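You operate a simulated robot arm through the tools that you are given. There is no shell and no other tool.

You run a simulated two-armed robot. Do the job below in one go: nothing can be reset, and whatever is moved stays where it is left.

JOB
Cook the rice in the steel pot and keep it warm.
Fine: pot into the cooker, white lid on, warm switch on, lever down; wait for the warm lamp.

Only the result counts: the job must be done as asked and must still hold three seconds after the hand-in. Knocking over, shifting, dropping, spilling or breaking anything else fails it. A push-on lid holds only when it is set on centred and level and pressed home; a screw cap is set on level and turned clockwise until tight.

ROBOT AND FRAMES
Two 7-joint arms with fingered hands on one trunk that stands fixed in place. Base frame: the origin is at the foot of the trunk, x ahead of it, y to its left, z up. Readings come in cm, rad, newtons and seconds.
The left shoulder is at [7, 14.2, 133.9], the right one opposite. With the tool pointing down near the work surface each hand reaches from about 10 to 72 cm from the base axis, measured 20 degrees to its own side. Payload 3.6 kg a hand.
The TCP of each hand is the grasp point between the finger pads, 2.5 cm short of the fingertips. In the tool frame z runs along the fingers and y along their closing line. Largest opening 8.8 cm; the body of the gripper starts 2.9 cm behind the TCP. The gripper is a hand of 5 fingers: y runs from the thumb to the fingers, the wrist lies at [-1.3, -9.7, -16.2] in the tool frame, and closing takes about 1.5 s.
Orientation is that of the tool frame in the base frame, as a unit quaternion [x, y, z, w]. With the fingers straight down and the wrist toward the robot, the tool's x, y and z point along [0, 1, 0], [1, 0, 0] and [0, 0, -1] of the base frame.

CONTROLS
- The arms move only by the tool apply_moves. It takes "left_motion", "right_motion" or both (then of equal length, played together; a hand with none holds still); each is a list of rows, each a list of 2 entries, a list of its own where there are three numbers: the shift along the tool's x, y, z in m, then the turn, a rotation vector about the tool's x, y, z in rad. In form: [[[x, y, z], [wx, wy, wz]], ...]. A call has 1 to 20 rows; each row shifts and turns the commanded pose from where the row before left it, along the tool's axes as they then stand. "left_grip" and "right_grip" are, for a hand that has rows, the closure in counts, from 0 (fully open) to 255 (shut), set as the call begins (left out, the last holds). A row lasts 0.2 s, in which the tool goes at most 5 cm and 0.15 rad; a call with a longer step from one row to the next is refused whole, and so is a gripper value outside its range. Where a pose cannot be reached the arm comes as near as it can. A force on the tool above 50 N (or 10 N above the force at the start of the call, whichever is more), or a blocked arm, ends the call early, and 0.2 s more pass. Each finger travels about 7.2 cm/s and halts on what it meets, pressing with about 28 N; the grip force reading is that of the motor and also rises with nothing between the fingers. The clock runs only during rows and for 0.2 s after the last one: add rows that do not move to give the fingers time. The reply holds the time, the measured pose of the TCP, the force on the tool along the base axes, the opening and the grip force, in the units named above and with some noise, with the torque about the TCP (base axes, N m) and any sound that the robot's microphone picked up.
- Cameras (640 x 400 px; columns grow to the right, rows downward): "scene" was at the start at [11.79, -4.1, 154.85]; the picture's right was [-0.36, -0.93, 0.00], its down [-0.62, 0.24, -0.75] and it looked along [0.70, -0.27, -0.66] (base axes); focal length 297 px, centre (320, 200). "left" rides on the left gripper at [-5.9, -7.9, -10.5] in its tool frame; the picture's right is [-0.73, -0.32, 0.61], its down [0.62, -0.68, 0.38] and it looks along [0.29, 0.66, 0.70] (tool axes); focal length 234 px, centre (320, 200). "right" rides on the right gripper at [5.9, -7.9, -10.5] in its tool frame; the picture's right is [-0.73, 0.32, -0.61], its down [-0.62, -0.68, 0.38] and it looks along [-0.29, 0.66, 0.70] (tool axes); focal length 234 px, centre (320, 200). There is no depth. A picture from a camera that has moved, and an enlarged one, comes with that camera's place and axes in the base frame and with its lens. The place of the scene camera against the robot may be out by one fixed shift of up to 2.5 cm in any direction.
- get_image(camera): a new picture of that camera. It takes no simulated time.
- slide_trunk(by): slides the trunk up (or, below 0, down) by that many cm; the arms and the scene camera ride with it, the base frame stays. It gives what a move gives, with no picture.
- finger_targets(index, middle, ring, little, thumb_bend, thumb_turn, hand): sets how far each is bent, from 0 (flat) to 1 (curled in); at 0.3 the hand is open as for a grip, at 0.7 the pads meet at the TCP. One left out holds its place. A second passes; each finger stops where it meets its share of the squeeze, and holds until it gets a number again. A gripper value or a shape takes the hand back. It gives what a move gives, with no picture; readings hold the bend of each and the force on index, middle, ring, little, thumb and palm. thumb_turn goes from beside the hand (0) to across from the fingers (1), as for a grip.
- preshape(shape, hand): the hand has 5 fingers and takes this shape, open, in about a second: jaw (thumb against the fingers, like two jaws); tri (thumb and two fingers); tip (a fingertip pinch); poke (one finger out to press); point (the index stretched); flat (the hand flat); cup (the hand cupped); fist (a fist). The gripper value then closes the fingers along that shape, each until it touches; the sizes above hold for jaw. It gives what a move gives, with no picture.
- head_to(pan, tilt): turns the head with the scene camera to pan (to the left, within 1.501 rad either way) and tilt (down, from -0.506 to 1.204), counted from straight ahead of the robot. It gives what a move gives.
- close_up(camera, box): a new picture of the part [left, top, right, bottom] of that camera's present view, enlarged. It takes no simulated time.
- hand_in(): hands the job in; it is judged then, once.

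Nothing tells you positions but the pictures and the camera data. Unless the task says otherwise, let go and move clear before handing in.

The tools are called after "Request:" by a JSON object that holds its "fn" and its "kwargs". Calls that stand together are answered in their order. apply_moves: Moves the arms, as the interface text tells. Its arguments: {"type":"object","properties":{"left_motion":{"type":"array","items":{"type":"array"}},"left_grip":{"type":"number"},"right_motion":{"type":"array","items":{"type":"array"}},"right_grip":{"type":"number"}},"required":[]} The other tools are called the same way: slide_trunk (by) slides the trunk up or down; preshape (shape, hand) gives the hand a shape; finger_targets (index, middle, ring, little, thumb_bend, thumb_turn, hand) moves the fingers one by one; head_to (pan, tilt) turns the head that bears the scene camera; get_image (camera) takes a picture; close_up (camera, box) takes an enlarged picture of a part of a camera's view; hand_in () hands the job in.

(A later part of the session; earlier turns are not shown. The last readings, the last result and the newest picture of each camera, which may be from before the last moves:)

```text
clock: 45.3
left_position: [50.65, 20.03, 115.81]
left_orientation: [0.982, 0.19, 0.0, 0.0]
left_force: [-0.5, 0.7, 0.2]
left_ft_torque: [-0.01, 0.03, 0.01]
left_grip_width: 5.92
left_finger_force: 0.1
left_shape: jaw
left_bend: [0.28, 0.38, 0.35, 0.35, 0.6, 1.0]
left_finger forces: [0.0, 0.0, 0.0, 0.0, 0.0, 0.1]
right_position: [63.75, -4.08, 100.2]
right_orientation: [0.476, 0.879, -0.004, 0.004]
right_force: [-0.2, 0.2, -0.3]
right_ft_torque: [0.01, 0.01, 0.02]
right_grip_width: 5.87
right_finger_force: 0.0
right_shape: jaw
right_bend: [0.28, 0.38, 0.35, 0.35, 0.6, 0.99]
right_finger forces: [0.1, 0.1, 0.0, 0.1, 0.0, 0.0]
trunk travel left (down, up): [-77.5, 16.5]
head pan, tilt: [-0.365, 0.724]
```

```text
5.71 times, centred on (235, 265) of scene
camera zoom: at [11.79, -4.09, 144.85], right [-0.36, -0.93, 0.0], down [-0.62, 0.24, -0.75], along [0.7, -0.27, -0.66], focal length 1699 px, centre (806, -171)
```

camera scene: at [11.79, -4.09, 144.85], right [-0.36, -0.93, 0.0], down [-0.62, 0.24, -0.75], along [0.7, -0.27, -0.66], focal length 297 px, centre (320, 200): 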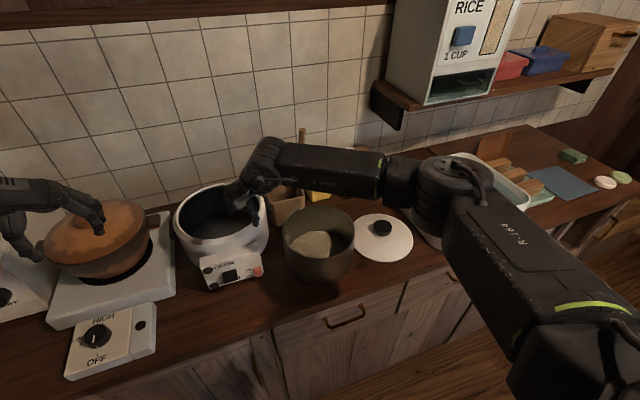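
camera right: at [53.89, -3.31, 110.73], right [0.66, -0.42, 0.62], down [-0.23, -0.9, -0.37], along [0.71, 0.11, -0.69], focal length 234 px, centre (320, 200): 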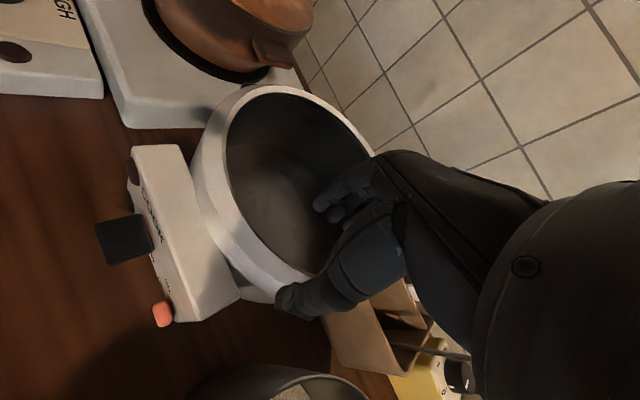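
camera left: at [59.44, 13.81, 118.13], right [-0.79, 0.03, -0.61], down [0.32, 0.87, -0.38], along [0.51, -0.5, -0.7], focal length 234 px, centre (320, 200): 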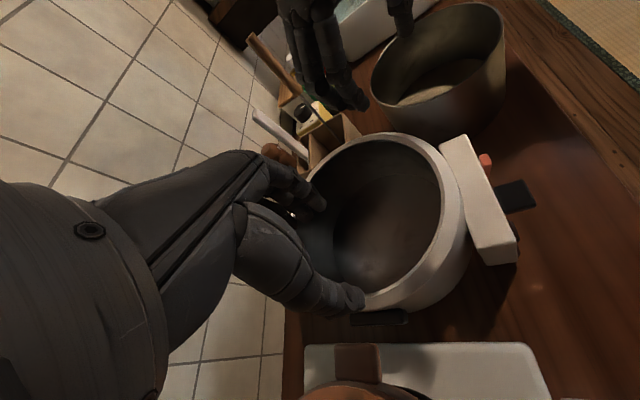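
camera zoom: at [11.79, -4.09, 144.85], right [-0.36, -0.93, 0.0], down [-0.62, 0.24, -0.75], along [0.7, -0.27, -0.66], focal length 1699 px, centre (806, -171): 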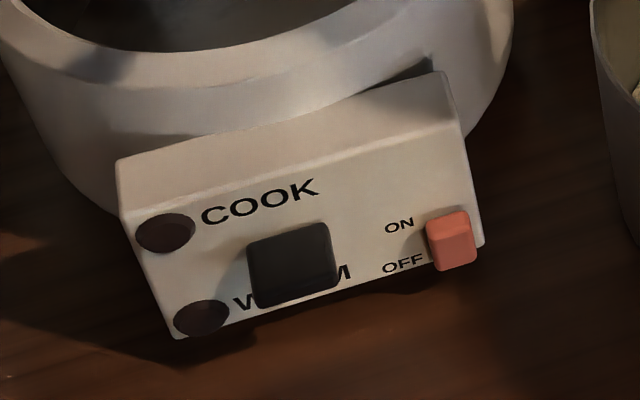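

Panel geometry is now clear: the top face spans x 57.7–60.7 and y -5.4–7.4 at z = 92.4. The lever sticks out to x = 54.7 at y = 2, z of about 89.4, and the red switch is at about (56.7, -4.2, 87). Next I take both hands to pre-grasp poses above the pot rim.

Request:
{"fn": "apply_moves", "kwargs": {"left_motion": [[[0, 0, 0], [0, 0, 0.07]], [[0, 0, 0], [0, 0, 0]], [[0, 0, 0], [0, 0, 0]], [[-0.0058, 0.0353, 0.0087], [0, 0, 0]], [[-0.0058, 0.0353, 0.0087], [0, 0, 0]], [[-0.0058, 0.0353, 0.0087], [0, 0, 0]], [[-0.0058, 0.0353, 0.0087], [0, 0, 0]], [[-0.0058, 0.0353, 0.0087], [0, 0, 0]], [[-0.0058, 0.0353, 0.0087], [0, 0, 0]], [[-0.0058, 0.0353, 0.0087], [0, 0, 0]], [[-0.0058, 0.0353, 0.0087], [0, 0, 0]], [[-0.0058, 0.0353, 0.0087], [0, 0, 0]], [[0, 0, 0], [0, 0, 0]]], "right_motion": [[[0, 0, -0.045], [0, 0, 0]], [[0, 0, -0.045], [0, 0, 0]], [[-0.0147, -0.0313, 0], [0, 0, 0]], [[-0.0147, -0.0313, 0], [0, 0, 0]], [[-0.0147, -0.0313, 0], [0, 0, 0]], [[-0.0147, -0.0313, 0], [0, 0, 0]], [[-0.0147, -0.0313, 0], [0, 0, 0]], [[-0.0147, -0.0313, 0], [0, 0, 0]], [[-0.0147, -0.0313, 0], [0, 0, 0]], [[0, 0, 0], [0, 0, 0]], [[0, 0, 0], [0, 0, 0]], [[0, 0, 0], [0, 0, 0]], [[0, 0, 0], [0, 0, 0]]]}}

Request:
{"fn": "get_image", "kwargs": {"camera": "scene"}}

Request:
{"fn": "get_image", "kwargs": {"camera": "left"}}

Request:
{"fn": "get_image", "kwargs": {"camera": "right"}}

```text
clock: 48.1
left_position: [55.68, -11.91, 107.75]
left_orientation: [0.988, 0.156, -0.001, 0.0]
left_force: [0.6, -0.1, 0.2]
left_ft_torque: [-0.01, -0.01, 0.01]
left_grip_width: 5.89
left_finger_force: 0.0
left_shape: jaw
left_bend: [0.28, 0.38, 0.35, 0.35, 0.6, 1.0]
left_finger forces: [0.1, 0.0, 0.0, 0.0, 0.1, 0.0]
right_position: [50.77, -24.53, 109.55]
right_orientation: [0.476, 0.879, -0.005, 0.004]
right_force: [0.8, 0.2, 0.5]
right_ft_torque: [-0.01, 0.01, -0.01]
right_grip_width: 5.9
right_finger_force: 0.1
right_shape: jaw
right_bend: [0.28, 0.38, 0.35, 0.35, 0.6, 0.99]
right_finger forces: [0.0, 0.1, 0.1, 0.0, 0.0, 0.1]
trunk travel left (down, up): [-77.5, 16.5]
head pan, tilt: [-0.365, 0.724]
```

```text
taken
camera scene: at [11.82, -3.98, 144.85], right [-0.36, -0.93, 0.0], down [-0.62, 0.24, -0.75], along [0.7, -0.27, -0.66], focal length 297 px, centre (320, 200)
```

scene: 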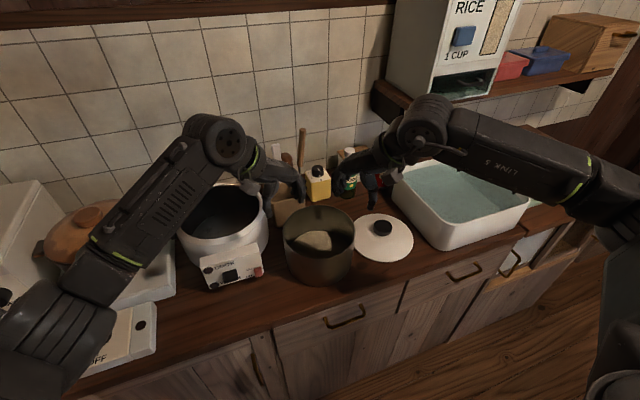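

```text
taken
camera left: at [47.65, -6.28, 118.2], right [-0.79, 0.08, -0.61], down [0.38, 0.84, -0.38], along [0.48, -0.54, -0.7], focal length 234 px, centre (320, 200)
```

left: 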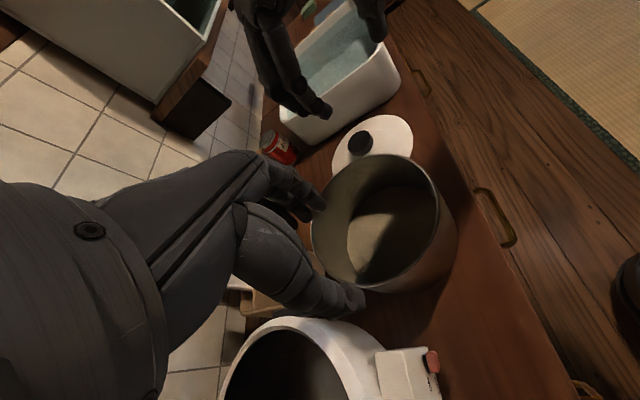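

```text
taken
camera right: at [41.07, -23.67, 120.17], right [0.66, -0.42, 0.62], down [-0.23, -0.9, -0.37], along [0.71, 0.11, -0.69], focal length 234 px, centre (320, 200)
```

right: 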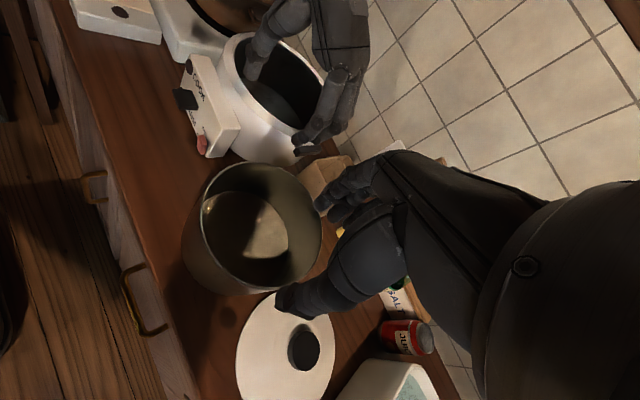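

Both pre-grasp poses are reached. I'll zoom to verify that the rim will fall between thumb and fingers for each hand.

Request:
{"fn": "close_up", "kwargs": {"camera": "left", "box": [300, 140, 470, 310]}}

Request:
{"fn": "close_up", "kwargs": {"camera": "right", "box": [170, 140, 340, 310]}}

```text
2.35 times, centred on (385, 225) of left
camera zoom: at [47.65, -6.28, 118.2], right [-0.79, 0.08, -0.61], down [0.38, 0.84, -0.38], along [0.48, -0.54, -0.7], focal length 551 px, centre (167, 141)
```

zoom: 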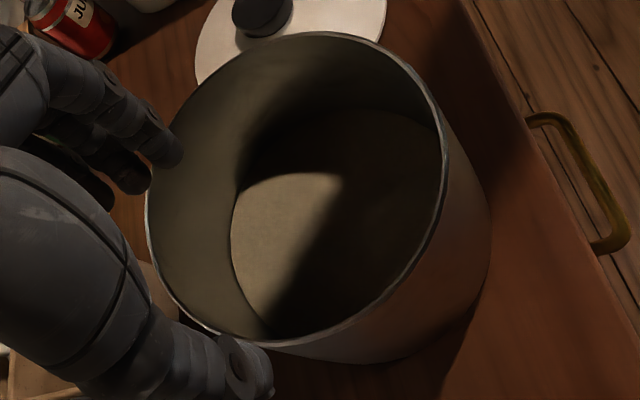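

```text
2.35 times, centred on (255, 225) of right
camera zoom: at [41.07, -23.67, 120.17], right [0.66, -0.42, 0.62], down [-0.23, -0.9, -0.37], along [0.71, 0.11, -0.69], focal length 551 px, centre (473, 141)
```

zoom: 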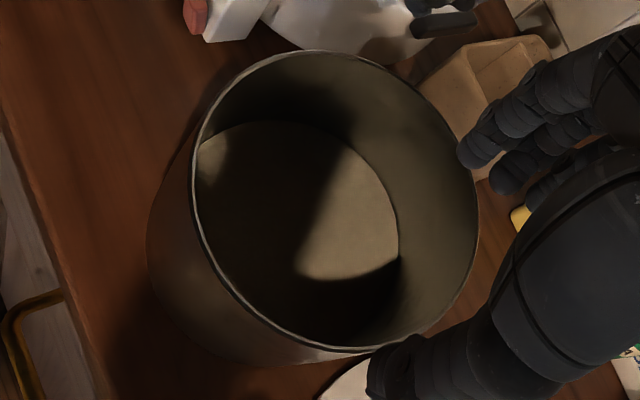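

The fit confirms the pot centre at (58.1, -19.95) with a radius of about 8.5, and both hands are within 2 mm of the rim circle. I'll lower both to just above the rim.

Request:
{"fn": "apply_moves", "kwargs": {"left_motion": [[[0, 0, 0.016], [0, 0, 0]], [[0, 0, 0.016], [0, 0, 0]], [[0, 0, 0.016], [0, 0, 0]], [[0, 0, 0.016], [0, 0, 0]], [[0, 0, 0.016], [0, 0, 0]], [[0, 0, 0.0175], [0, 0, 0]], [[0, 0, 0], [0, 0, 0]]], "right_motion": [[[0, 0, 0.019], [0, 0, 0]], [[0, 0, 0.019], [0, 0, 0]], [[0, 0, 0.019], [0, 0, 0]], [[0, 0, 0.019], [0, 0, 0]], [[0, 0, 0.019], [0, 0, 0]], [[0, 0, 0.0205], [0, 0, 0]], [[0, 0, 0], [0, 0, 0]]]}}

Request:
{"fn": "get_image", "kwargs": {"camera": "scene"}}

Request:
{"fn": "get_image", "kwargs": {"camera": "left"}}

Request:
{"fn": "get_image", "kwargs": {"camera": "right"}}

```text
clock: 49.7
left_position: [55.64, -11.92, 97.98]
left_orientation: [0.988, 0.156, 0.0, 0.0]
left_force: [-0.4, 0.6, -0.4]
left_ft_torque: [0.03, 0.0, 0.0]
left_grip_width: 5.89
left_finger_force: 0.1
left_shape: jaw
left_bend: [0.28, 0.38, 0.35, 0.35, 0.6, 1.0]
left_finger forces: [0.0, 0.0, 0.1, 0.0, 0.1, 0.0]
right_position: [50.88, -24.54, 97.95]
right_orientation: [0.476, 0.88, -0.005, 0.004]
right_force: [0.9, 0.1, 0.5]
right_ft_torque: [-0.02, -0.02, -0.01]
right_grip_width: 5.91
right_finger_force: 0.0
right_shape: jaw
right_bend: [0.28, 0.38, 0.35, 0.35, 0.6, 0.99]
right_finger forces: [0.0, 0.1, 0.0, 0.0, 0.1, 0.0]
trunk travel left (down, up): [-77.5, 16.5]
head pan, tilt: [-0.365, 0.724]
```

```text
taken
camera scene: at [11.78, -4.1, 144.85], right [-0.36, -0.93, 0.0], down [-0.62, 0.24, -0.75], along [0.7, -0.27, -0.66], focal length 297 px, centre (320, 200)
```

scene: 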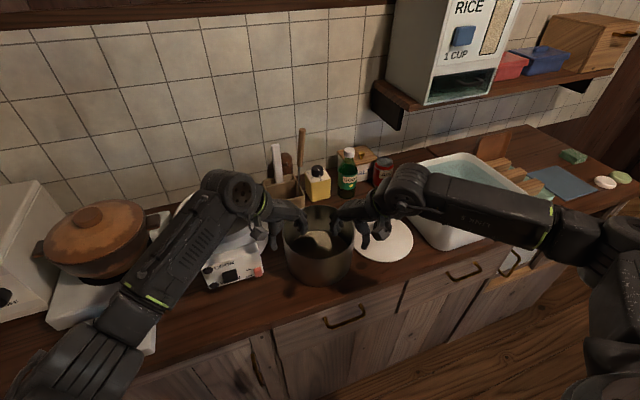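

```text
taken
camera left: at [47.64, -6.38, 108.5], right [-0.79, 0.08, -0.61], down [0.38, 0.84, -0.38], along [0.48, -0.54, -0.7], focal length 234 px, centre (320, 200)
```

left: 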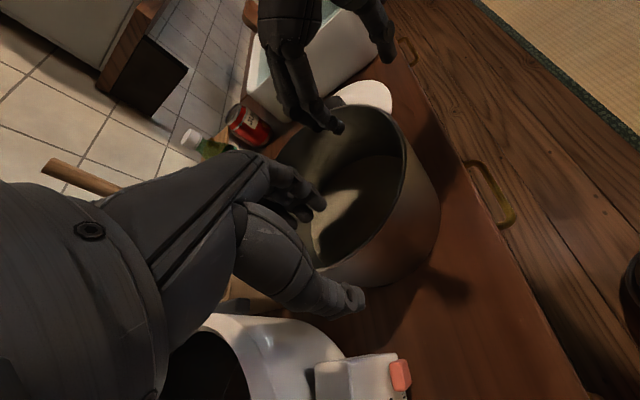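

```text
taken
camera right: at [41.16, -23.77, 108.46], right [0.66, -0.42, 0.61], down [-0.23, -0.9, -0.37], along [0.71, 0.11, -0.69], focal length 234 px, centre (320, 200)
```

right: 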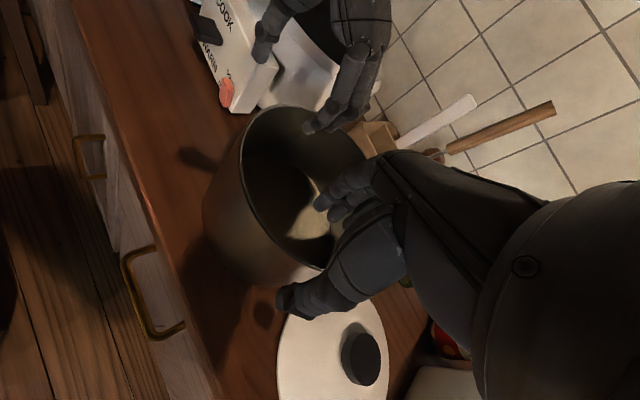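

Fingers are over the inside and thumbs outside the rim for both hands. I'll lower the last 3.3 cm slowly.

Request:
{"fn": "apply_moves", "kwargs": {"left_motion": [[[0, 0, 0.008], [0, 0, 0]], [[0, 0, 0.008], [0, 0, 0]], [[0, 0, 0.008], [0, 0, 0]], [[0, 0, 0.009], [0, 0, 0]], [[0, 0, 0], [0, 0, 0]]], "right_motion": [[[0, 0, 0.008], [0, 0, 0]], [[0, 0, 0.008], [0, 0, 0]], [[0, 0, 0.008], [0, 0, 0]], [[0, 0, 0.009], [0, 0, 0]], [[0, 0, 0], [0, 0, 0]]]}}

Request:
{"fn": "get_image", "kwargs": {"camera": "left"}}

Request:
{"fn": "get_image", "kwargs": {"camera": "right"}}

Request:
{"fn": "close_up", "kwargs": {"camera": "scene", "box": [180, 160, 440, 320]}}

```text
clock: 50.9
left_position: [55.74, -11.98, 94.83]
left_orientation: [0.988, 0.156, 0.0, -0.001]
left_force: [1.4, -0.4, 0.5]
left_ft_torque: [0.01, -0.02, 0.0]
left_grip_width: 5.9
left_finger_force: 0.1
left_shape: jaw
left_bend: [0.28, 0.38, 0.35, 0.35, 0.6, 1.0]
left_finger forces: [0.0, 0.1, 0.1, 0.1, 0.0, 0.0]
right_position: [51.14, -24.66, 94.55]
right_orientation: [0.477, 0.879, -0.004, 0.004]
right_force: [-0.8, 0.3, 0.8]
right_ft_torque: [0.01, -0.01, 0.0]
right_grip_width: 5.9
right_finger_force: 0.1
right_shape: jaw
right_bend: [0.28, 0.38, 0.35, 0.35, 0.6, 0.99]
right_finger forces: [0.0, 0.0, 0.1, 0.1, 0.1, 0.0]
trunk travel left (down, up): [-77.5, 16.5]
head pan, tilt: [-0.365, 0.724]
```

```text
taken
camera left: at [47.65, -6.4, 105.22], right [-0.79, 0.08, -0.61], down [0.38, 0.84, -0.38], along [0.48, -0.54, -0.7], focal length 234 px, centre (320, 200)
```

left: 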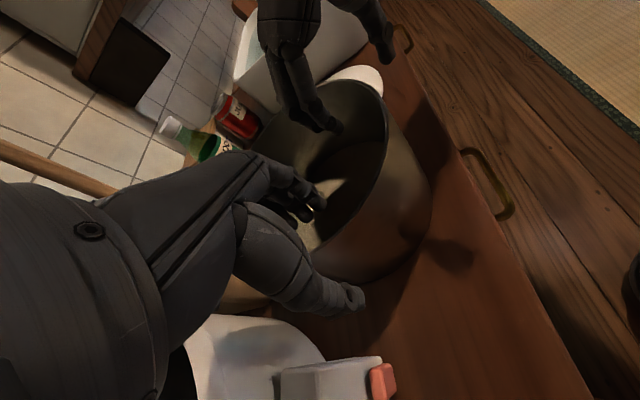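

```text
taken
camera right: at [41.26, -23.86, 105.12], right [0.66, -0.42, 0.61], down [-0.23, -0.9, -0.37], along [0.71, 0.11, -0.69], focal length 234 px, centre (320, 200)
```

right: 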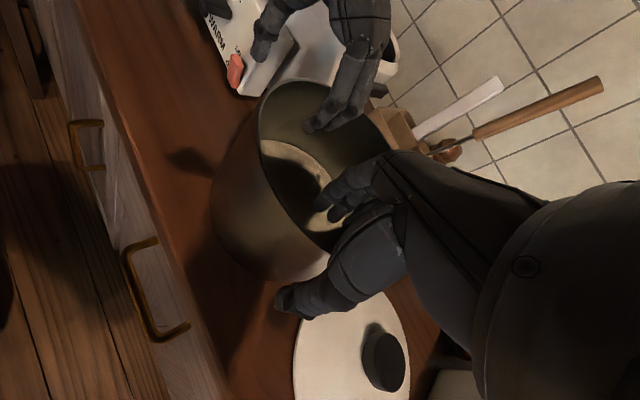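

```text
2.46 times, centred on (310, 240) of scene
camera zoom: at [11.78, -4.1, 144.85], right [-0.36, -0.93, 0.0], down [-0.62, 0.24, -0.75], along [0.7, -0.27, -0.66], focal length 732 px, centre (345, 102)
```

zoom: 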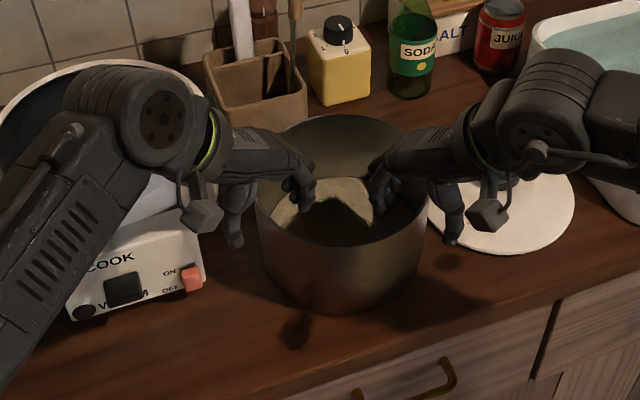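

Both hands straddle the rim. I'll close both at once and watch the forces.

Request:
{"fn": "apply_moves", "kwargs": {"left_motion": [[[0, 0, 0], [0, 0, 0]], [[0, 0, 0], [0, 0, 0]], [[0, 0, 0], [0, 0, 0]], [[0, 0, 0], [0, 0, 0]], [[0, 0, 0], [0, 0, 0]], [[0, 0, 0], [0, 0, 0]], [[0, 0, 0], [0, 0, 0]], [[0, 0, 0], [0, 0, 0]]], "right_motion": [[[0, 0, 0], [0, 0, 0]], [[0, 0, 0], [0, 0, 0]], [[0, 0, 0], [0, 0, 0]], [[0, 0, 0], [0, 0, 0]], [[0, 0, 0], [0, 0, 0]], [[0, 0, 0], [0, 0, 0]], [[0, 0, 0], [0, 0, 0]], [[0, 0, 0], [0, 0, 0]]], "left_grip": 255, "right_grip": 255}}

Request:
{"fn": "get_image", "kwargs": {"camera": "left"}}

Request:
{"fn": "get_image", "kwargs": {"camera": "right"}}

Request:
{"fn": "close_up", "kwargs": {"camera": "scene", "box": [180, 160, 440, 320]}}

```text
clock: 52.7
left_position: [55.63, -12.08, 94.71]
left_orientation: [0.988, 0.157, 0.001, 0.0]
left_force: [-1.4, -1.1, -0.6]
left_ft_torque: [-0.01, -0.02, -0.15]
left_grip_width: 0.0
left_finger_force: 27.3
left_shape: jaw
left_bend: [0.7, 0.69, 0.68, 0.58, 0.66, 1.0]
left_finger forces: [13.3, 7.1, 3.2, 1.9, 24.5, 0.0]
right_position: [51.01, -24.66, 94.67]
right_orientation: [0.476, 0.879, -0.005, 0.005]
right_force: [1.4, 1.1, 0.2]
right_ft_torque: [0.02, -0.02, 0.11]
right_grip_width: 0.0
right_finger_force: 28.4
right_shape: jaw
right_bend: [0.69, 0.67, 0.66, 0.58, 0.66, 1.0]
right_finger forces: [13.6, 6.9, 3.2, 1.4, 24.2, 0.0]
trunk travel left (down, up): [-77.5, 16.5]
head pan, tilt: [-0.365, 0.724]
```

```text
taken
camera left: at [47.68, -6.42, 105.21], right [-0.79, 0.08, -0.61], down [0.38, 0.84, -0.38], along [0.48, -0.54, -0.7], focal length 234 px, centre (320, 200)
```

left: 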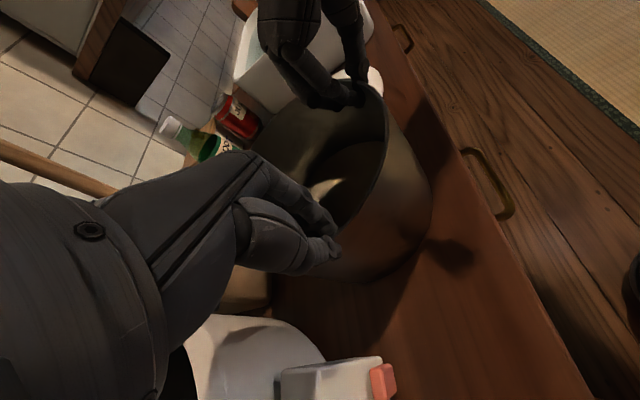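

```text
taken
camera right: at [41.28, -23.87, 105.1], right [0.66, -0.42, 0.61], down [-0.23, -0.9, -0.37], along [0.71, 0.11, -0.69], focal length 234 px, centre (320, 200)
```

right: 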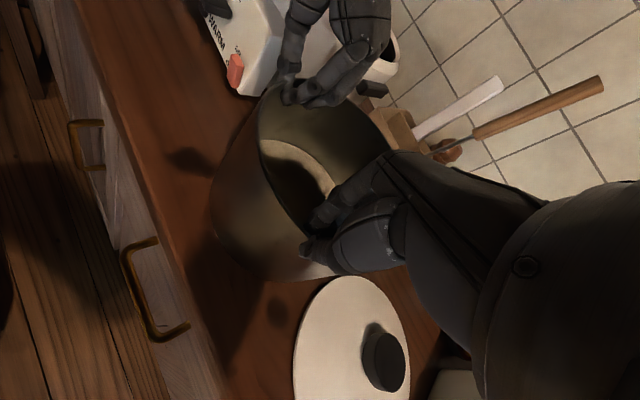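

```text
2.46 times, centred on (310, 240) of scene
camera zoom: at [11.81, -4.12, 144.84], right [-0.36, -0.93, 0.0], down [-0.62, 0.24, -0.75], along [0.7, -0.27, -0.66], focal length 732 px, centre (345, 102)
```

zoom: 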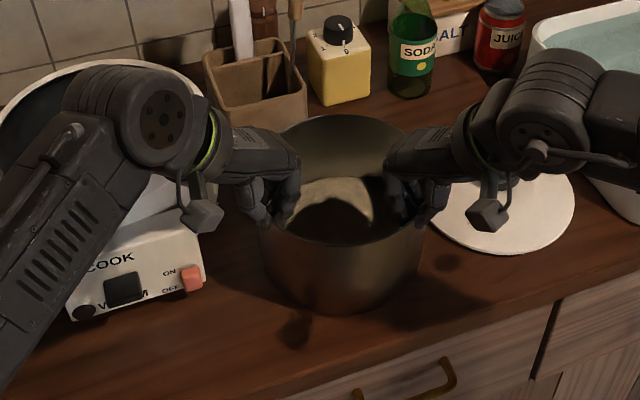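

Both hands have contact on the rim, with thumb forces of about 24 N and the fingers sharing the load. I'll lift 1.5 cm gently and check that the pot follows level.

Request:
{"fn": "apply_moves", "kwargs": {"left_motion": [[[0, 0, -0.003], [0, 0, 0]], [[0, 0, -0.004], [0, 0, 0]], [[0, 0, -0.004], [0, 0, 0]], [[0, 0, -0.004], [0, 0, 0]], [[0, 0, 0], [0, 0, 0]]], "right_motion": [[[0, 0, -0.003], [0, 0, 0]], [[0, 0, -0.004], [0, 0, 0]], [[0, 0, -0.004], [0, 0, 0]], [[0, 0, -0.004], [0, 0, 0]], [[0, 0, 0], [0, 0, 0]]]}}

Request:
{"fn": "get_image", "kwargs": {"camera": "left"}}

Request:
{"fn": "get_image", "kwargs": {"camera": "right"}}

Request:
{"fn": "close_up", "kwargs": {"camera": "scene", "box": [180, 160, 440, 320]}}

```text
clock: 53.9
left_position: [55.79, -12.04, 96.14]
left_orientation: [0.988, 0.157, -0.001, -0.001]
left_force: [-0.7, -1.6, -3.9]
left_ft_torque: [-0.08, 0.13, -0.09]
left_grip_width: 0.0
left_finger_force: 28.6
left_shape: jaw
left_bend: [0.69, 0.69, 0.68, 0.7, 0.66, 1.0]
left_finger forces: [15.2, 7.4, 3.2, 0.0, 24.4, 0.0]
right_position: [51.14, -24.65, 95.94]
right_orientation: [0.476, 0.879, -0.004, 0.004]
right_force: [0.8, 1.6, -3.9]
right_ft_torque: [0.11, 0.08, 0.09]
right_grip_width: 0.0
right_finger_force: 27.7
right_shape: jaw
right_bend: [0.69, 0.67, 0.66, 0.7, 0.66, 1.0]
right_finger forces: [15.4, 6.9, 3.2, 0.0, 24.4, 0.0]
trunk travel left (down, up): [-77.5, 16.5]
head pan, tilt: [-0.365, 0.724]
```

```text
taken
camera left: at [47.73, -6.43, 106.64], right [-0.79, 0.08, -0.61], down [0.38, 0.84, -0.38], along [0.48, -0.53, -0.7], focal length 234 px, centre (320, 200)
```

left: 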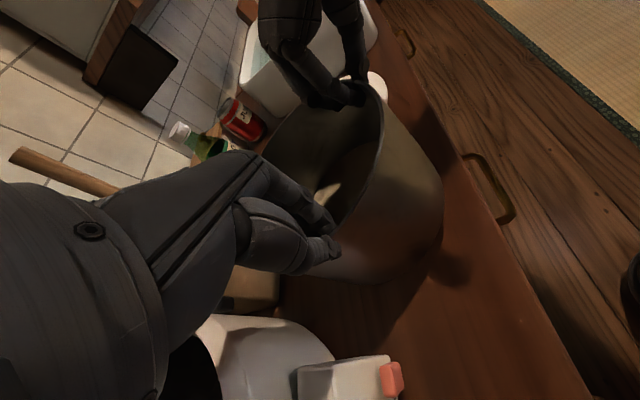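

```text
taken
camera right: at [41.28, -23.92, 106.55], right [0.67, -0.42, 0.61], down [-0.23, -0.9, -0.37], along [0.71, 0.11, -0.7], focal length 234 px, centre (320, 200)
```

right: 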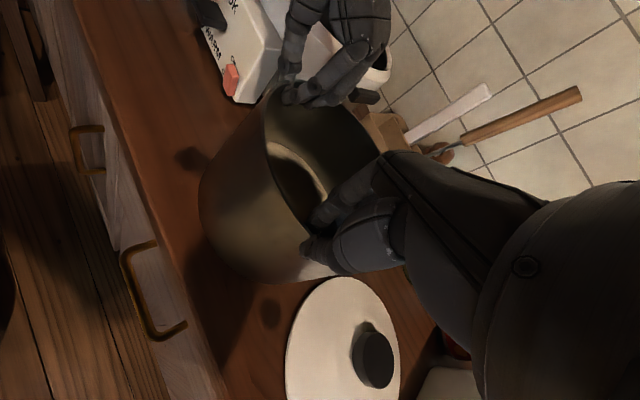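

```text
2.46 times, centred on (310, 240) of scene
camera zoom: at [11.93, -4.16, 144.83], right [-0.36, -0.93, 0.0], down [-0.62, 0.24, -0.75], along [0.7, -0.27, -0.66], focal length 732 px, centre (345, 102)
```

zoom: 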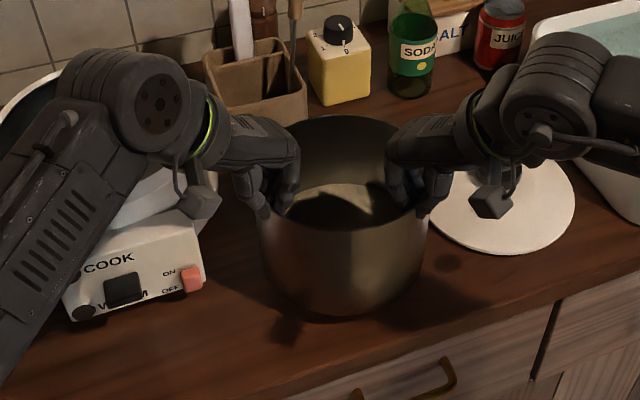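

Only the near side rose; the far edge stayed on the counter, so the grip pivots and a 105 degree spread is not level enough. I'll set it back down and let go before it can tip.

Request:
{"fn": "apply_moves", "kwargs": {"left_motion": [[[0, 0, 0.004], [0, 0, 0]], [[0, 0, 0.004], [0, 0, 0]], [[0, 0, 0.004], [0, 0, 0]], [[0, 0, 0.003], [0, 0, 0]], [[0, 0, 0], [0, 0, 0]]], "right_motion": [[[0, 0, 0.004], [0, 0, 0]], [[0, 0, 0.004], [0, 0, 0]], [[0, 0, 0.004], [0, 0, 0]], [[0, 0, 0.003], [0, 0, 0]], [[0, 0, 0], [0, 0, 0]]]}}

Request:
{"fn": "close_up", "kwargs": {"camera": "scene", "box": [180, 160, 440, 320]}}

```text
clock: 55.1
left_position: [55.49, -11.95, 94.75]
left_orientation: [0.988, 0.156, 0.0, 0.001]
left_force: [-2.4, -1.7, -1.8]
left_ft_torque: [-0.08, -0.02, -0.15]
left_grip_width: 0.0
left_finger_force: 27.8
left_shape: jaw
left_bend: [0.69, 0.69, 0.67, 0.7, 0.66, 1.0]
left_finger forces: [14.5, 8.2, 4.7, 0.0, 25.3, 0.1]
right_position: [50.99, -24.54, 94.65]
right_orientation: [0.477, 0.879, -0.003, 0.006]
right_force: [-1.3, 4.0, 4.2]
right_ft_torque: [-0.29, -0.31, 0.17]
right_grip_width: 0.01
right_finger_force: 27.3
right_shape: jaw
right_bend: [0.69, 0.68, 0.67, 0.72, 0.66, 1.0]
right_finger forces: [13.4, 6.7, 3.9, 14.6, 24.6, 0.0]
trunk travel left (down, up): [-77.5, 16.5]
head pan, tilt: [-0.365, 0.724]
```

```text
2.46 times, centred on (310, 240) of scene
camera zoom: at [11.64, -4.02, 144.87], right [-0.36, -0.93, 0.0], down [-0.62, 0.24, -0.75], along [0.7, -0.27, -0.66], focal length 732 px, centre (345, 102)
```

zoom: 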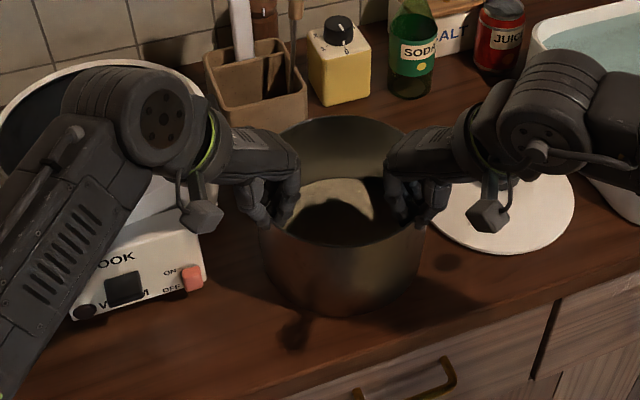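

The pot is back down. I'll open both hands to free the rim.

Request:
{"fn": "apply_moves", "kwargs": {"left_motion": [[[0, 0, 0], [0, 0, 0]], [[0, 0, 0], [0, 0, 0]], [[0, 0, 0], [0, 0, 0]], [[0, 0, 0], [0, 0, 0]], [[0, 0, 0], [0, 0, 0]]], "right_motion": [[[0, 0, 0], [0, 0, 0]], [[0, 0, 0], [0, 0, 0]], [[0, 0, 0], [0, 0, 0]], [[0, 0, 0], [0, 0, 0]], [[0, 0, 0], [0, 0, 0]]], "left_grip": 70, "right_grip": 70}}

Request:
{"fn": "close_up", "kwargs": {"camera": "scene", "box": [180, 160, 440, 320]}}

```text
clock: 56.3
left_position: [55.57, -11.99, 94.62]
left_orientation: [0.988, 0.156, 0.0, 0.0]
left_force: [0.4, -0.2, 0.7]
left_ft_torque: [-0.01, -0.01, 0.0]
left_grip_width: 6.36
left_finger_force: 0.2
left_shape: jaw
left_bend: [0.27, 0.36, 0.33, 0.34, 0.56, 0.99]
left_finger forces: [0.1, 0.0, 0.0, 0.1, 0.0, 0.0]
right_position: [51.0, -24.61, 94.54]
right_orientation: [0.476, 0.879, -0.004, 0.005]
right_force: [-0.3, -0.7, 0.1]
right_ft_torque: [-0.03, -0.02, 0.03]
right_grip_width: 6.39
right_finger_force: 0.1
right_shape: jaw
right_bend: [0.27, 0.36, 0.33, 0.34, 0.56, 0.99]
right_finger forces: [0.1, 0.0, 0.0, 0.0, 0.0, 0.0]
trunk travel left (down, up): [-77.5, 16.5]
head pan, tilt: [-0.365, 0.724]
```

```text
2.46 times, centred on (310, 240) of scene
camera zoom: at [11.8, -4.16, 144.84], right [-0.36, -0.93, 0.0], down [-0.62, 0.24, -0.75], along [0.7, -0.27, -0.66], focal length 732 px, centre (345, 102)
```

zoom: 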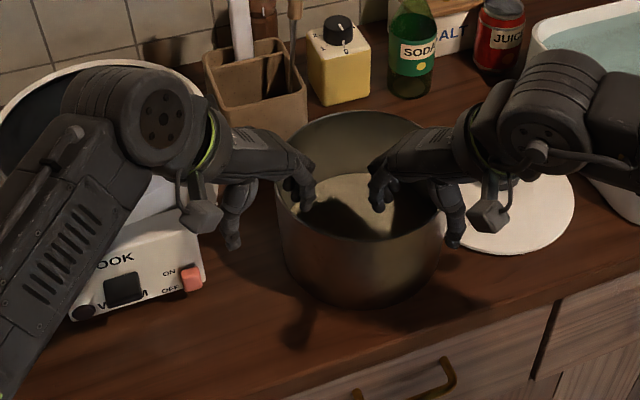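

The pot slid a little to the right on release but stands upright. I'll raise both hands straight up and re-measure.

Request:
{"fn": "apply_moves", "kwargs": {"left_motion": [[[0, 0, -0.008], [0, 0, 0]], [[0, 0, -0.012], [0, 0, 0]], [[0, 0, -0.02], [0, 0, 0]], [[0, 0, -0.03], [0, 0, 0]], [[0, 0, -0.03], [0, 0, 0]], [[0, 0, -0.02], [0, 0, 0]], [[0, 0, 0], [0, 0, 0]]], "right_motion": [[[0, 0, -0.008], [0, 0, 0]], [[0, 0, -0.012], [0, 0, 0]], [[0, 0, -0.02], [0, 0, 0]], [[0, 0, -0.03], [0, 0, 0]], [[0, 0, -0.03], [0, 0, 0]], [[0, 0, -0.02], [0, 0, 0]], [[0, 0, 0], [0, 0, 0]]]}}

Request:
{"fn": "get_image", "kwargs": {"camera": "left"}}

Request:
{"fn": "get_image", "kwargs": {"camera": "right"}}

Request:
{"fn": "get_image", "kwargs": {"camera": "scene"}}

```text
clock: 57.9
left_position: [55.57, -12.04, 106.67]
left_orientation: [0.988, 0.157, 0.0, -0.001]
left_force: [0.4, -0.9, 0.4]
left_ft_torque: [0.04, -0.02, -0.01]
left_grip_width: 6.35
left_finger_force: 0.0
left_shape: jaw
left_bend: [0.27, 0.36, 0.33, 0.34, 0.56, 0.99]
left_finger forces: [0.0, 0.1, 0.0, 0.0, 0.0, 0.0]
right_position: [51.02, -24.47, 106.52]
right_orientation: [0.477, 0.879, -0.004, 0.005]
right_force: [-1.0, -0.6, 0.6]
right_ft_torque: [0.0, 0.03, -0.01]
right_grip_width: 6.37
right_finger_force: 0.0
right_shape: jaw
right_bend: [0.27, 0.36, 0.33, 0.34, 0.56, 0.99]
right_finger forces: [0.0, 0.0, 0.0, 0.0, 0.0, 0.0]
trunk travel left (down, up): [-77.5, 16.5]
head pan, tilt: [-0.365, 0.724]
```

```text
taken
camera left: at [47.59, -6.54, 117.22], right [-0.79, 0.08, -0.61], down [0.38, 0.84, -0.38], along [0.48, -0.54, -0.7], focal length 234 px, centre (320, 200)
```

left: 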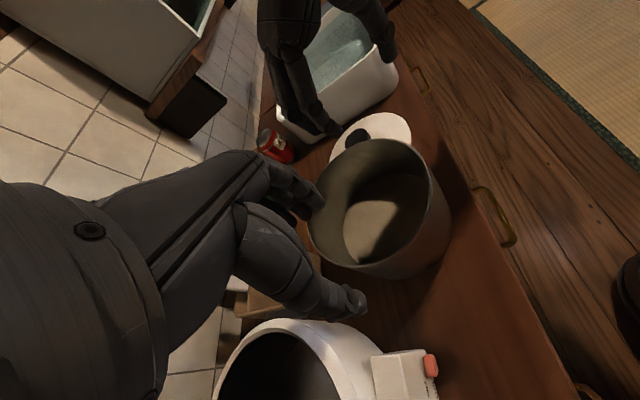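

```text
taken
camera right: at [41.2, -23.77, 117.15], right [0.66, -0.42, 0.61], down [-0.23, -0.9, -0.37], along [0.71, 0.11, -0.69], focal length 234 px, centre (320, 200)
```

right: 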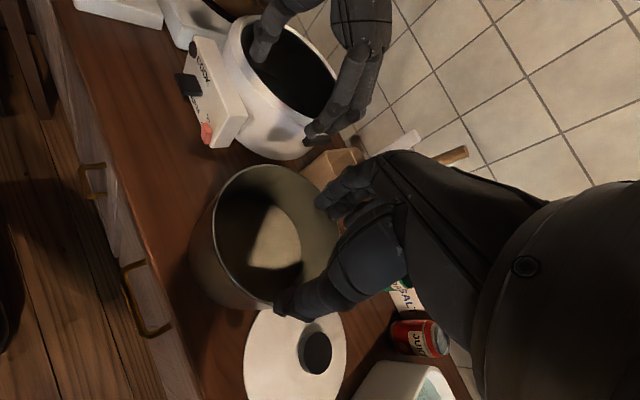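

```text
taken
camera scene: at [11.8, -4.15, 144.84], right [-0.36, -0.93, 0.0], down [-0.62, 0.24, -0.75], along [0.7, -0.27, -0.66], focal length 297 px, centre (320, 200)
```

scene: 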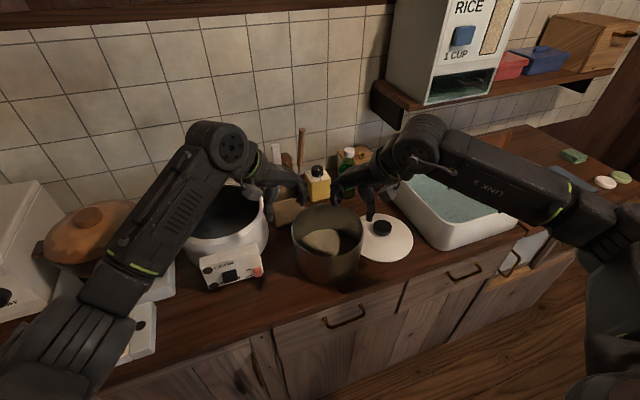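

The pot is upright, shifted about 2 cm. Next idea: set the white lid on the pot where it stands, press it home, and test whether the pot can be carried level by the lid knob. First I re-measure the pot and lid.

Request:
{"fn": "close_up", "kwargs": {"camera": "left", "box": [300, 100, 480, 290]}}

Request:
{"fn": "close_up", "kwargs": {"camera": "right", "box": [180, 150, 360, 320]}}

Request:
{"fn": "close_up", "kwargs": {"camera": "right", "box": [230, 270, 370, 400]}}

```text
2.11 times, centred on (390, 195) of left
camera zoom: at [47.59, -6.54, 117.22], right [-0.79, 0.08, -0.61], down [0.38, 0.84, -0.38], along [0.48, -0.54, -0.7], focal length 493 px, centre (173, 210)
```

zoom: 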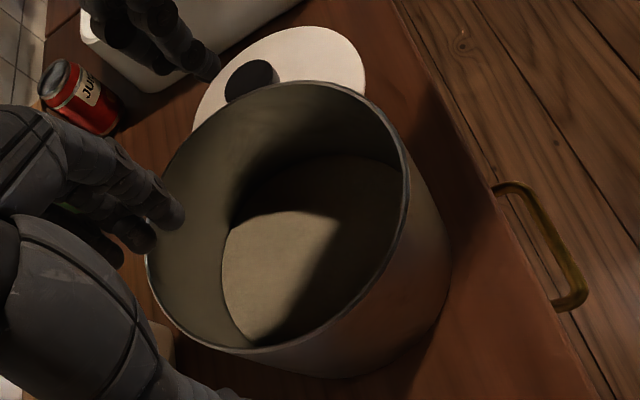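

```text
2.35 times, centred on (270, 235) of right
camera zoom: at [41.2, -23.77, 117.15], right [0.66, -0.42, 0.61], down [-0.23, -0.9, -0.37], along [0.71, 0.11, -0.69], focal length 551 px, centre (438, 118)
```

zoom: 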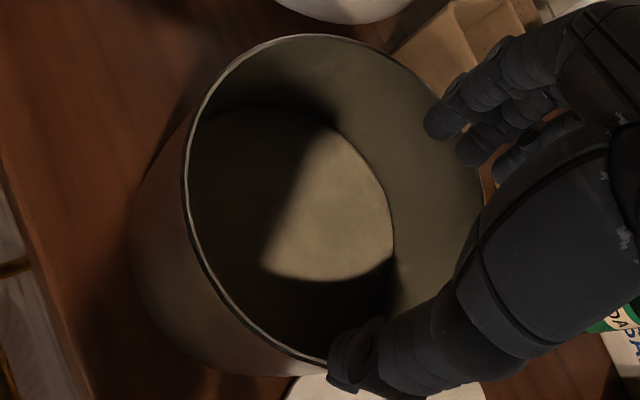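

```text
3.08 times, centred on (300, 335) of right
camera zoom: at [41.2, -23.77, 117.15], right [0.66, -0.42, 0.61], down [-0.23, -0.9, -0.37], along [0.71, 0.11, -0.69], focal length 720 px, centre (382, -215)
```

zoom: 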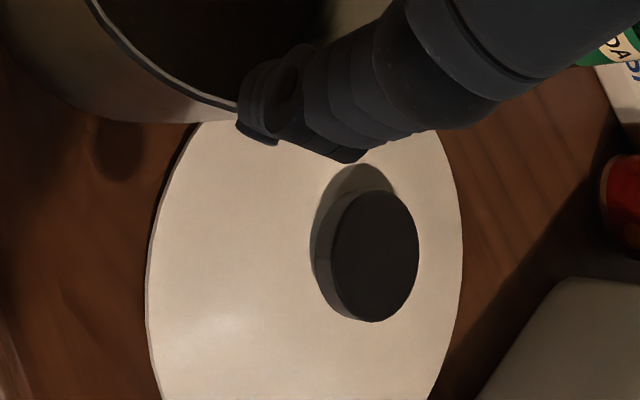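

The pot is now at (57.85, -22.0) and the knob at about (58.6, -38.5, 87.7). I'll take the right hand, with zero yaw and open fingers, above the lid knob and move the left hand back a little so it can watch.

Request:
{"fn": "apply_moves", "kwargs": {"left_motion": [[[0.001, -0.031, -0.0125], [0, 0, 0]], [[0.001, -0.031, -0.0125], [0, 0, 0]], [[0.001, -0.031, -0.0125], [0, 0, 0]], [[0.001, -0.031, -0.0125], [0, 0, 0]], [[0, 0, 0], [0, 0, 0]], [[0, 0, 0], [0, 0, 0]], [[0, 0, 0], [0, 0, 0]], [[0, 0, 0], [0, 0, 0]], [[0, 0, 0], [0, 0, 0]]], "right_motion": [[[0, 0, 0], [0, 0, 0.144]], [[0, 0, 0], [0, 0, 0.144]], [[0, 0, 0], [0, 0, 0.144]], [[0, 0, 0], [0, 0, 0.144]], [[-0.035, 0.019, 0.01], [0, 0, 0]], [[-0.035, 0.019, 0.01], [0, 0, 0]], [[-0.035, 0.019, 0.01], [0, 0, 0]], [[-0.035, 0.019, 0.01], [0, 0, 0]], [[0, 0, 0], [0, 0, 0]]], "right_grip": 20}}

Request:
{"fn": "get_image", "kwargs": {"camera": "right"}}

Request:
{"fn": "get_image", "kwargs": {"camera": "scene"}}

Request:
{"fn": "get_image", "kwargs": {"camera": "left"}}

```text
clock: 59.9
left_position: [52.12, -0.27, 111.65]
left_orientation: [0.988, 0.156, -0.001, 0.0]
left_force: [0.0, 0.2, 0.3]
left_ft_torque: [-0.01, -0.01, 0.0]
left_grip_width: 6.36
left_finger_force: 0.0
left_shape: jaw
left_bend: [0.27, 0.36, 0.33, 0.34, 0.56, 0.99]
left_finger forces: [0.1, 0.0, 0.1, 0.0, 0.0, 0.0]
right_position: [58.51, -38.36, 103.04]
right_orientation: [0.707, 0.707, -0.004, 0.005]
right_force: [-0.1, -0.6, 0.1]
right_ft_torque: [0.01, -0.01, 0.0]
right_grip_width: 8.1
right_finger_force: 0.1
right_shape: jaw
right_bend: [0.31, 0.31, 0.3, 0.31, 0.32, 0.98]
right_finger forces: [0.0, 0.0, 0.1, 0.0, 0.0, 0.0]
trunk travel left (down, up): [-77.5, 16.5]
head pan, tilt: [-0.365, 0.724]
```

```text
taken
camera right: at [50.75, -32.31, 113.39], right [0.32, -0.72, 0.62], down [-0.68, -0.63, -0.38], along [0.66, -0.3, -0.69], focal length 234 px, centre (320, 200)
```

right: 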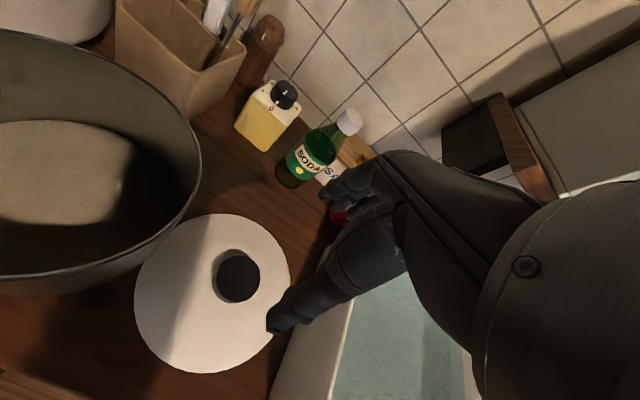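

```text
taken
camera scene: at [11.76, -4.05, 144.85], right [-0.36, -0.93, 0.0], down [-0.62, 0.24, -0.75], along [0.7, -0.27, -0.66], focal length 297 px, centre (320, 200)
```

scene: 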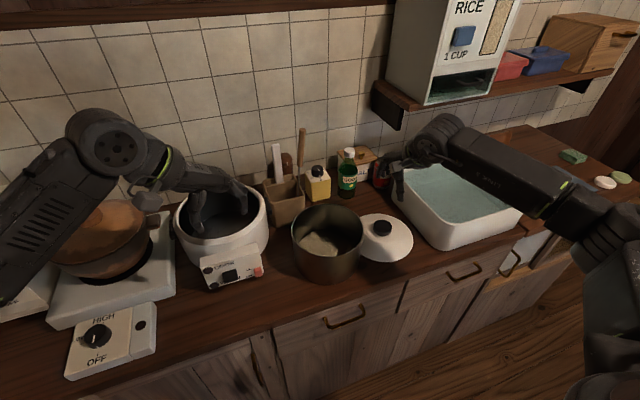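

```text
taken
camera left: at [44.19, 5.41, 122.15], right [-0.79, 0.08, -0.61], down [0.38, 0.84, -0.38], along [0.48, -0.54, -0.7], focal length 234 px, centre (320, 200)
```

left: 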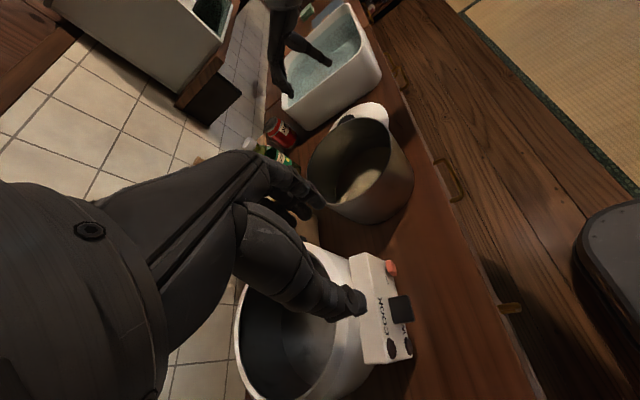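

The hand is aligned with the knob within 3 mm. I'll descend in two stages so the fingertips straddle the knob just above the lid surface.

Request:
{"fn": "apply_moves", "kwargs": {"right_motion": [[[0, 0.002, 0.03], [0, 0, 0]], [[0, 0, 0.03], [0, 0, 0]], [[0, 0, 0.03], [0, 0, 0]], [[0, 0, 0.02], [0, 0, 0]], [[0, 0, 0.01], [0, 0, 0]], [[0, 0, 0], [0, 0, 0]]]}}

Request:
{"fn": "get_image", "kwargs": {"camera": "right"}}

Request:
{"fn": "close_up", "kwargs": {"camera": "scene", "box": [300, 150, 480, 280]}}

```text
clock: 61.3
left_position: [52.24, -0.29, 111.6]
left_orientation: [0.988, 0.156, 0.001, 0.0]
left_force: [-0.4, 0.4, 0.1]
left_ft_torque: [-0.01, -0.04, -0.05]
left_grip_width: 6.37
left_finger_force: 0.1
left_shape: jaw
left_bend: [0.27, 0.36, 0.33, 0.34, 0.56, 0.99]
left_finger forces: [0.0, 0.1, 0.1, 0.0, 0.0, 0.0]
right_position: [58.86, -38.71, 90.76]
right_orientation: [0.707, 0.708, -0.004, 0.006]
right_force: [0.4, 0.7, 0.8]
right_ft_torque: [0.0, 0.01, 0.01]
right_grip_width: 8.13
right_finger_force: 0.1
right_shape: jaw
right_bend: [0.31, 0.31, 0.3, 0.31, 0.32, 0.98]
right_finger forces: [0.0, 0.1, 0.1, 0.0, 0.0, 0.0]
trunk travel left (down, up): [-77.5, 16.5]
head pan, tilt: [-0.365, 0.724]
```

```text
taken
camera right: at [51.02, -32.74, 101.21], right [0.32, -0.72, 0.62], down [-0.68, -0.63, -0.38], along [0.66, -0.3, -0.69], focal length 234 px, centre (320, 200)
```

right: 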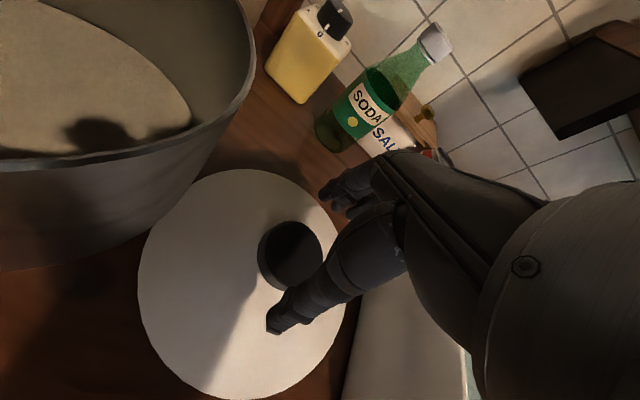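

```text
3.08 times, centred on (390, 215) of scene
camera zoom: at [11.79, -4.11, 144.85], right [-0.36, -0.93, 0.0], down [-0.62, 0.24, -0.75], along [0.7, -0.27, -0.66], focal length 915 px, centre (105, 154)
```

zoom: 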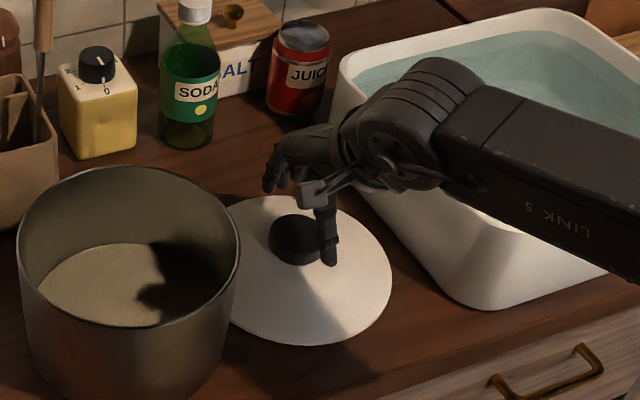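

The knob sits between thumb and fingers with about 3 mm offset. I'll correct that, descend the last bit and close.

Request:
{"fn": "apply_moves", "kwargs": {"right_motion": [[[0.002, -0.003, 0.006], [0, 0, 0]], [[0, 0, 0.006], [0, 0, 0]], [[0, 0, 0.006], [0, 0, 0]], [[0, 0, 0.006], [0, 0, 0]], [[0, 0, 0], [0, 0, 0]]]}}

Request:
{"fn": "close_up", "kwargs": {"camera": "right", "box": [120, 140, 420, 400]}}

```text
clock: 62.5
left_position: [52.26, -0.23, 111.66]
left_orientation: [0.988, 0.156, 0.0, 0.0]
left_force: [0.4, 0.8, -0.2]
left_ft_torque: [0.02, 0.01, -0.04]
left_grip_width: 6.37
left_finger_force: 0.0
left_shape: jaw
left_bend: [0.27, 0.36, 0.33, 0.34, 0.56, 0.99]
left_finger forces: [0.0, 0.0, 0.0, 0.0, 0.0, 0.0]
right_position: [58.49, -38.54, 88.41]
right_orientation: [0.706, 0.708, -0.003, 0.006]
right_force: [0.0, -0.3, 0.6]
right_ft_torque: [-0.01, 0.02, 0.01]
right_grip_width: 8.08
right_finger_force: 0.1
right_shape: jaw
right_bend: [0.31, 0.31, 0.3, 0.31, 0.32, 0.98]
right_finger forces: [0.0, 0.0, 0.0, 0.0, 0.1, 0.0]
trunk travel left (down, up): [-77.5, 16.5]
head pan, tilt: [-0.365, 0.724]
```

```text
1.54 times, centred on (270, 270) of right
camera zoom: at [50.69, -32.52, 98.87], right [0.32, -0.72, 0.62], down [-0.68, -0.63, -0.38], along [0.66, -0.3, -0.69], focal length 360 px, centre (397, 92)
```

zoom: 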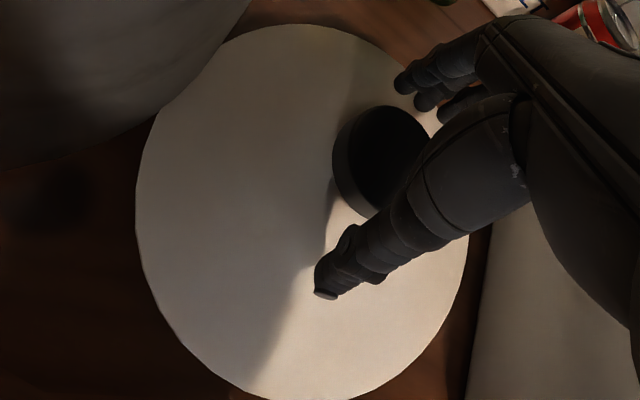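

No contact with the lid yet and the knob is centred. Closing the right hand on it.

Request:
{"fn": "apply_moves", "kwargs": {"right_motion": [[[0, 0, 0], [0, 0, 0]], [[0, 0, 0], [0, 0, 0]], [[0, 0, 0], [0, 0, 0]], [[0, 0, 0], [0, 0, 0]], [[0, 0, 0], [0, 0, 0]], [[0, 0, 0], [0, 0, 0]], [[0, 0, 0], [0, 0, 0]], [[0, 0, 0], [0, 0, 0]]], "right_grip": 255}}

Request:
{"fn": "close_up", "kwargs": {"camera": "right", "box": [120, 140, 420, 400]}}

Request:
{"fn": "close_up", "kwargs": {"camera": "scene", "box": [300, 150, 480, 280]}}

```text
clock: 64.3
left_position: [52.24, -0.32, 111.62]
left_orientation: [0.988, 0.156, 0.0, 0.0]
left_force: [-0.4, 0.5, -0.2]
left_ft_torque: [0.0, -0.03, 0.01]
left_grip_width: 6.35
left_finger_force: 0.1
left_shape: jaw
left_bend: [0.27, 0.36, 0.33, 0.34, 0.56, 0.99]
left_finger forces: [0.0, 0.0, 0.0, 0.0, 0.0, 0.0]
right_position: [58.53, -38.47, 88.37]
right_orientation: [0.706, 0.708, -0.002, 0.005]
right_force: [0.8, 0.1, 0.2]
right_ft_torque: [-0.01, -0.05, -0.02]
right_grip_width: 4.14
right_finger_force: 28.4
right_shape: jaw
right_bend: [0.74, 0.42, 0.46, 0.45, 0.72, 1.0]
right_finger forces: [14.2, 7.1, 3.1, 0.0, 24.2, 0.0]
trunk travel left (down, up): [-77.5, 16.5]
head pan, tilt: [-0.365, 0.724]
```

```text
1.54 times, centred on (270, 270) of right
camera zoom: at [50.71, -32.53, 98.87], right [0.32, -0.72, 0.62], down [-0.68, -0.63, -0.38], along [0.66, -0.3, -0.69], focal length 360 px, centre (397, 92)
```

zoom: 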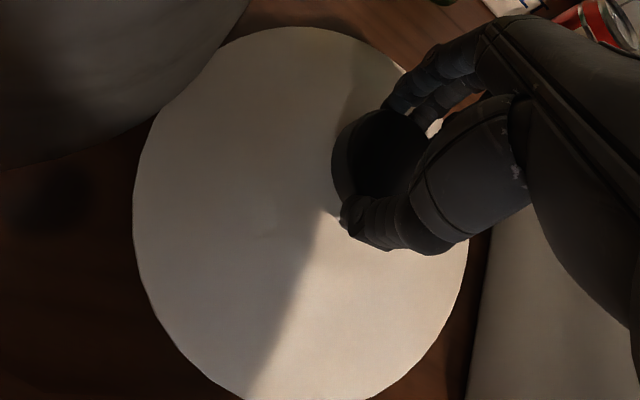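

```text
3.08 times, centred on (390, 215) of scene
camera zoom: at [11.82, -4.12, 144.84], right [-0.36, -0.93, 0.0], down [-0.62, 0.24, -0.75], along [0.7, -0.27, -0.66], focal length 915 px, centre (105, 154)
```

zoom: 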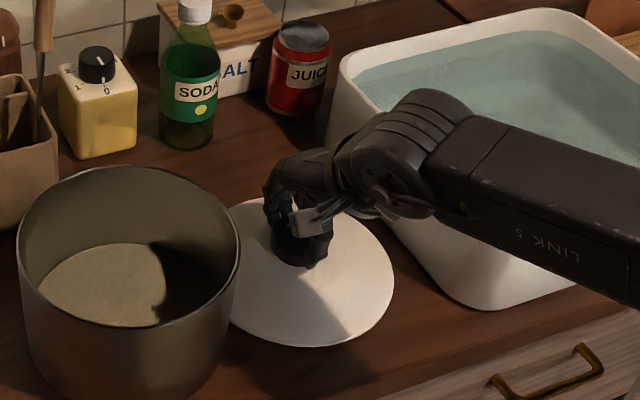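

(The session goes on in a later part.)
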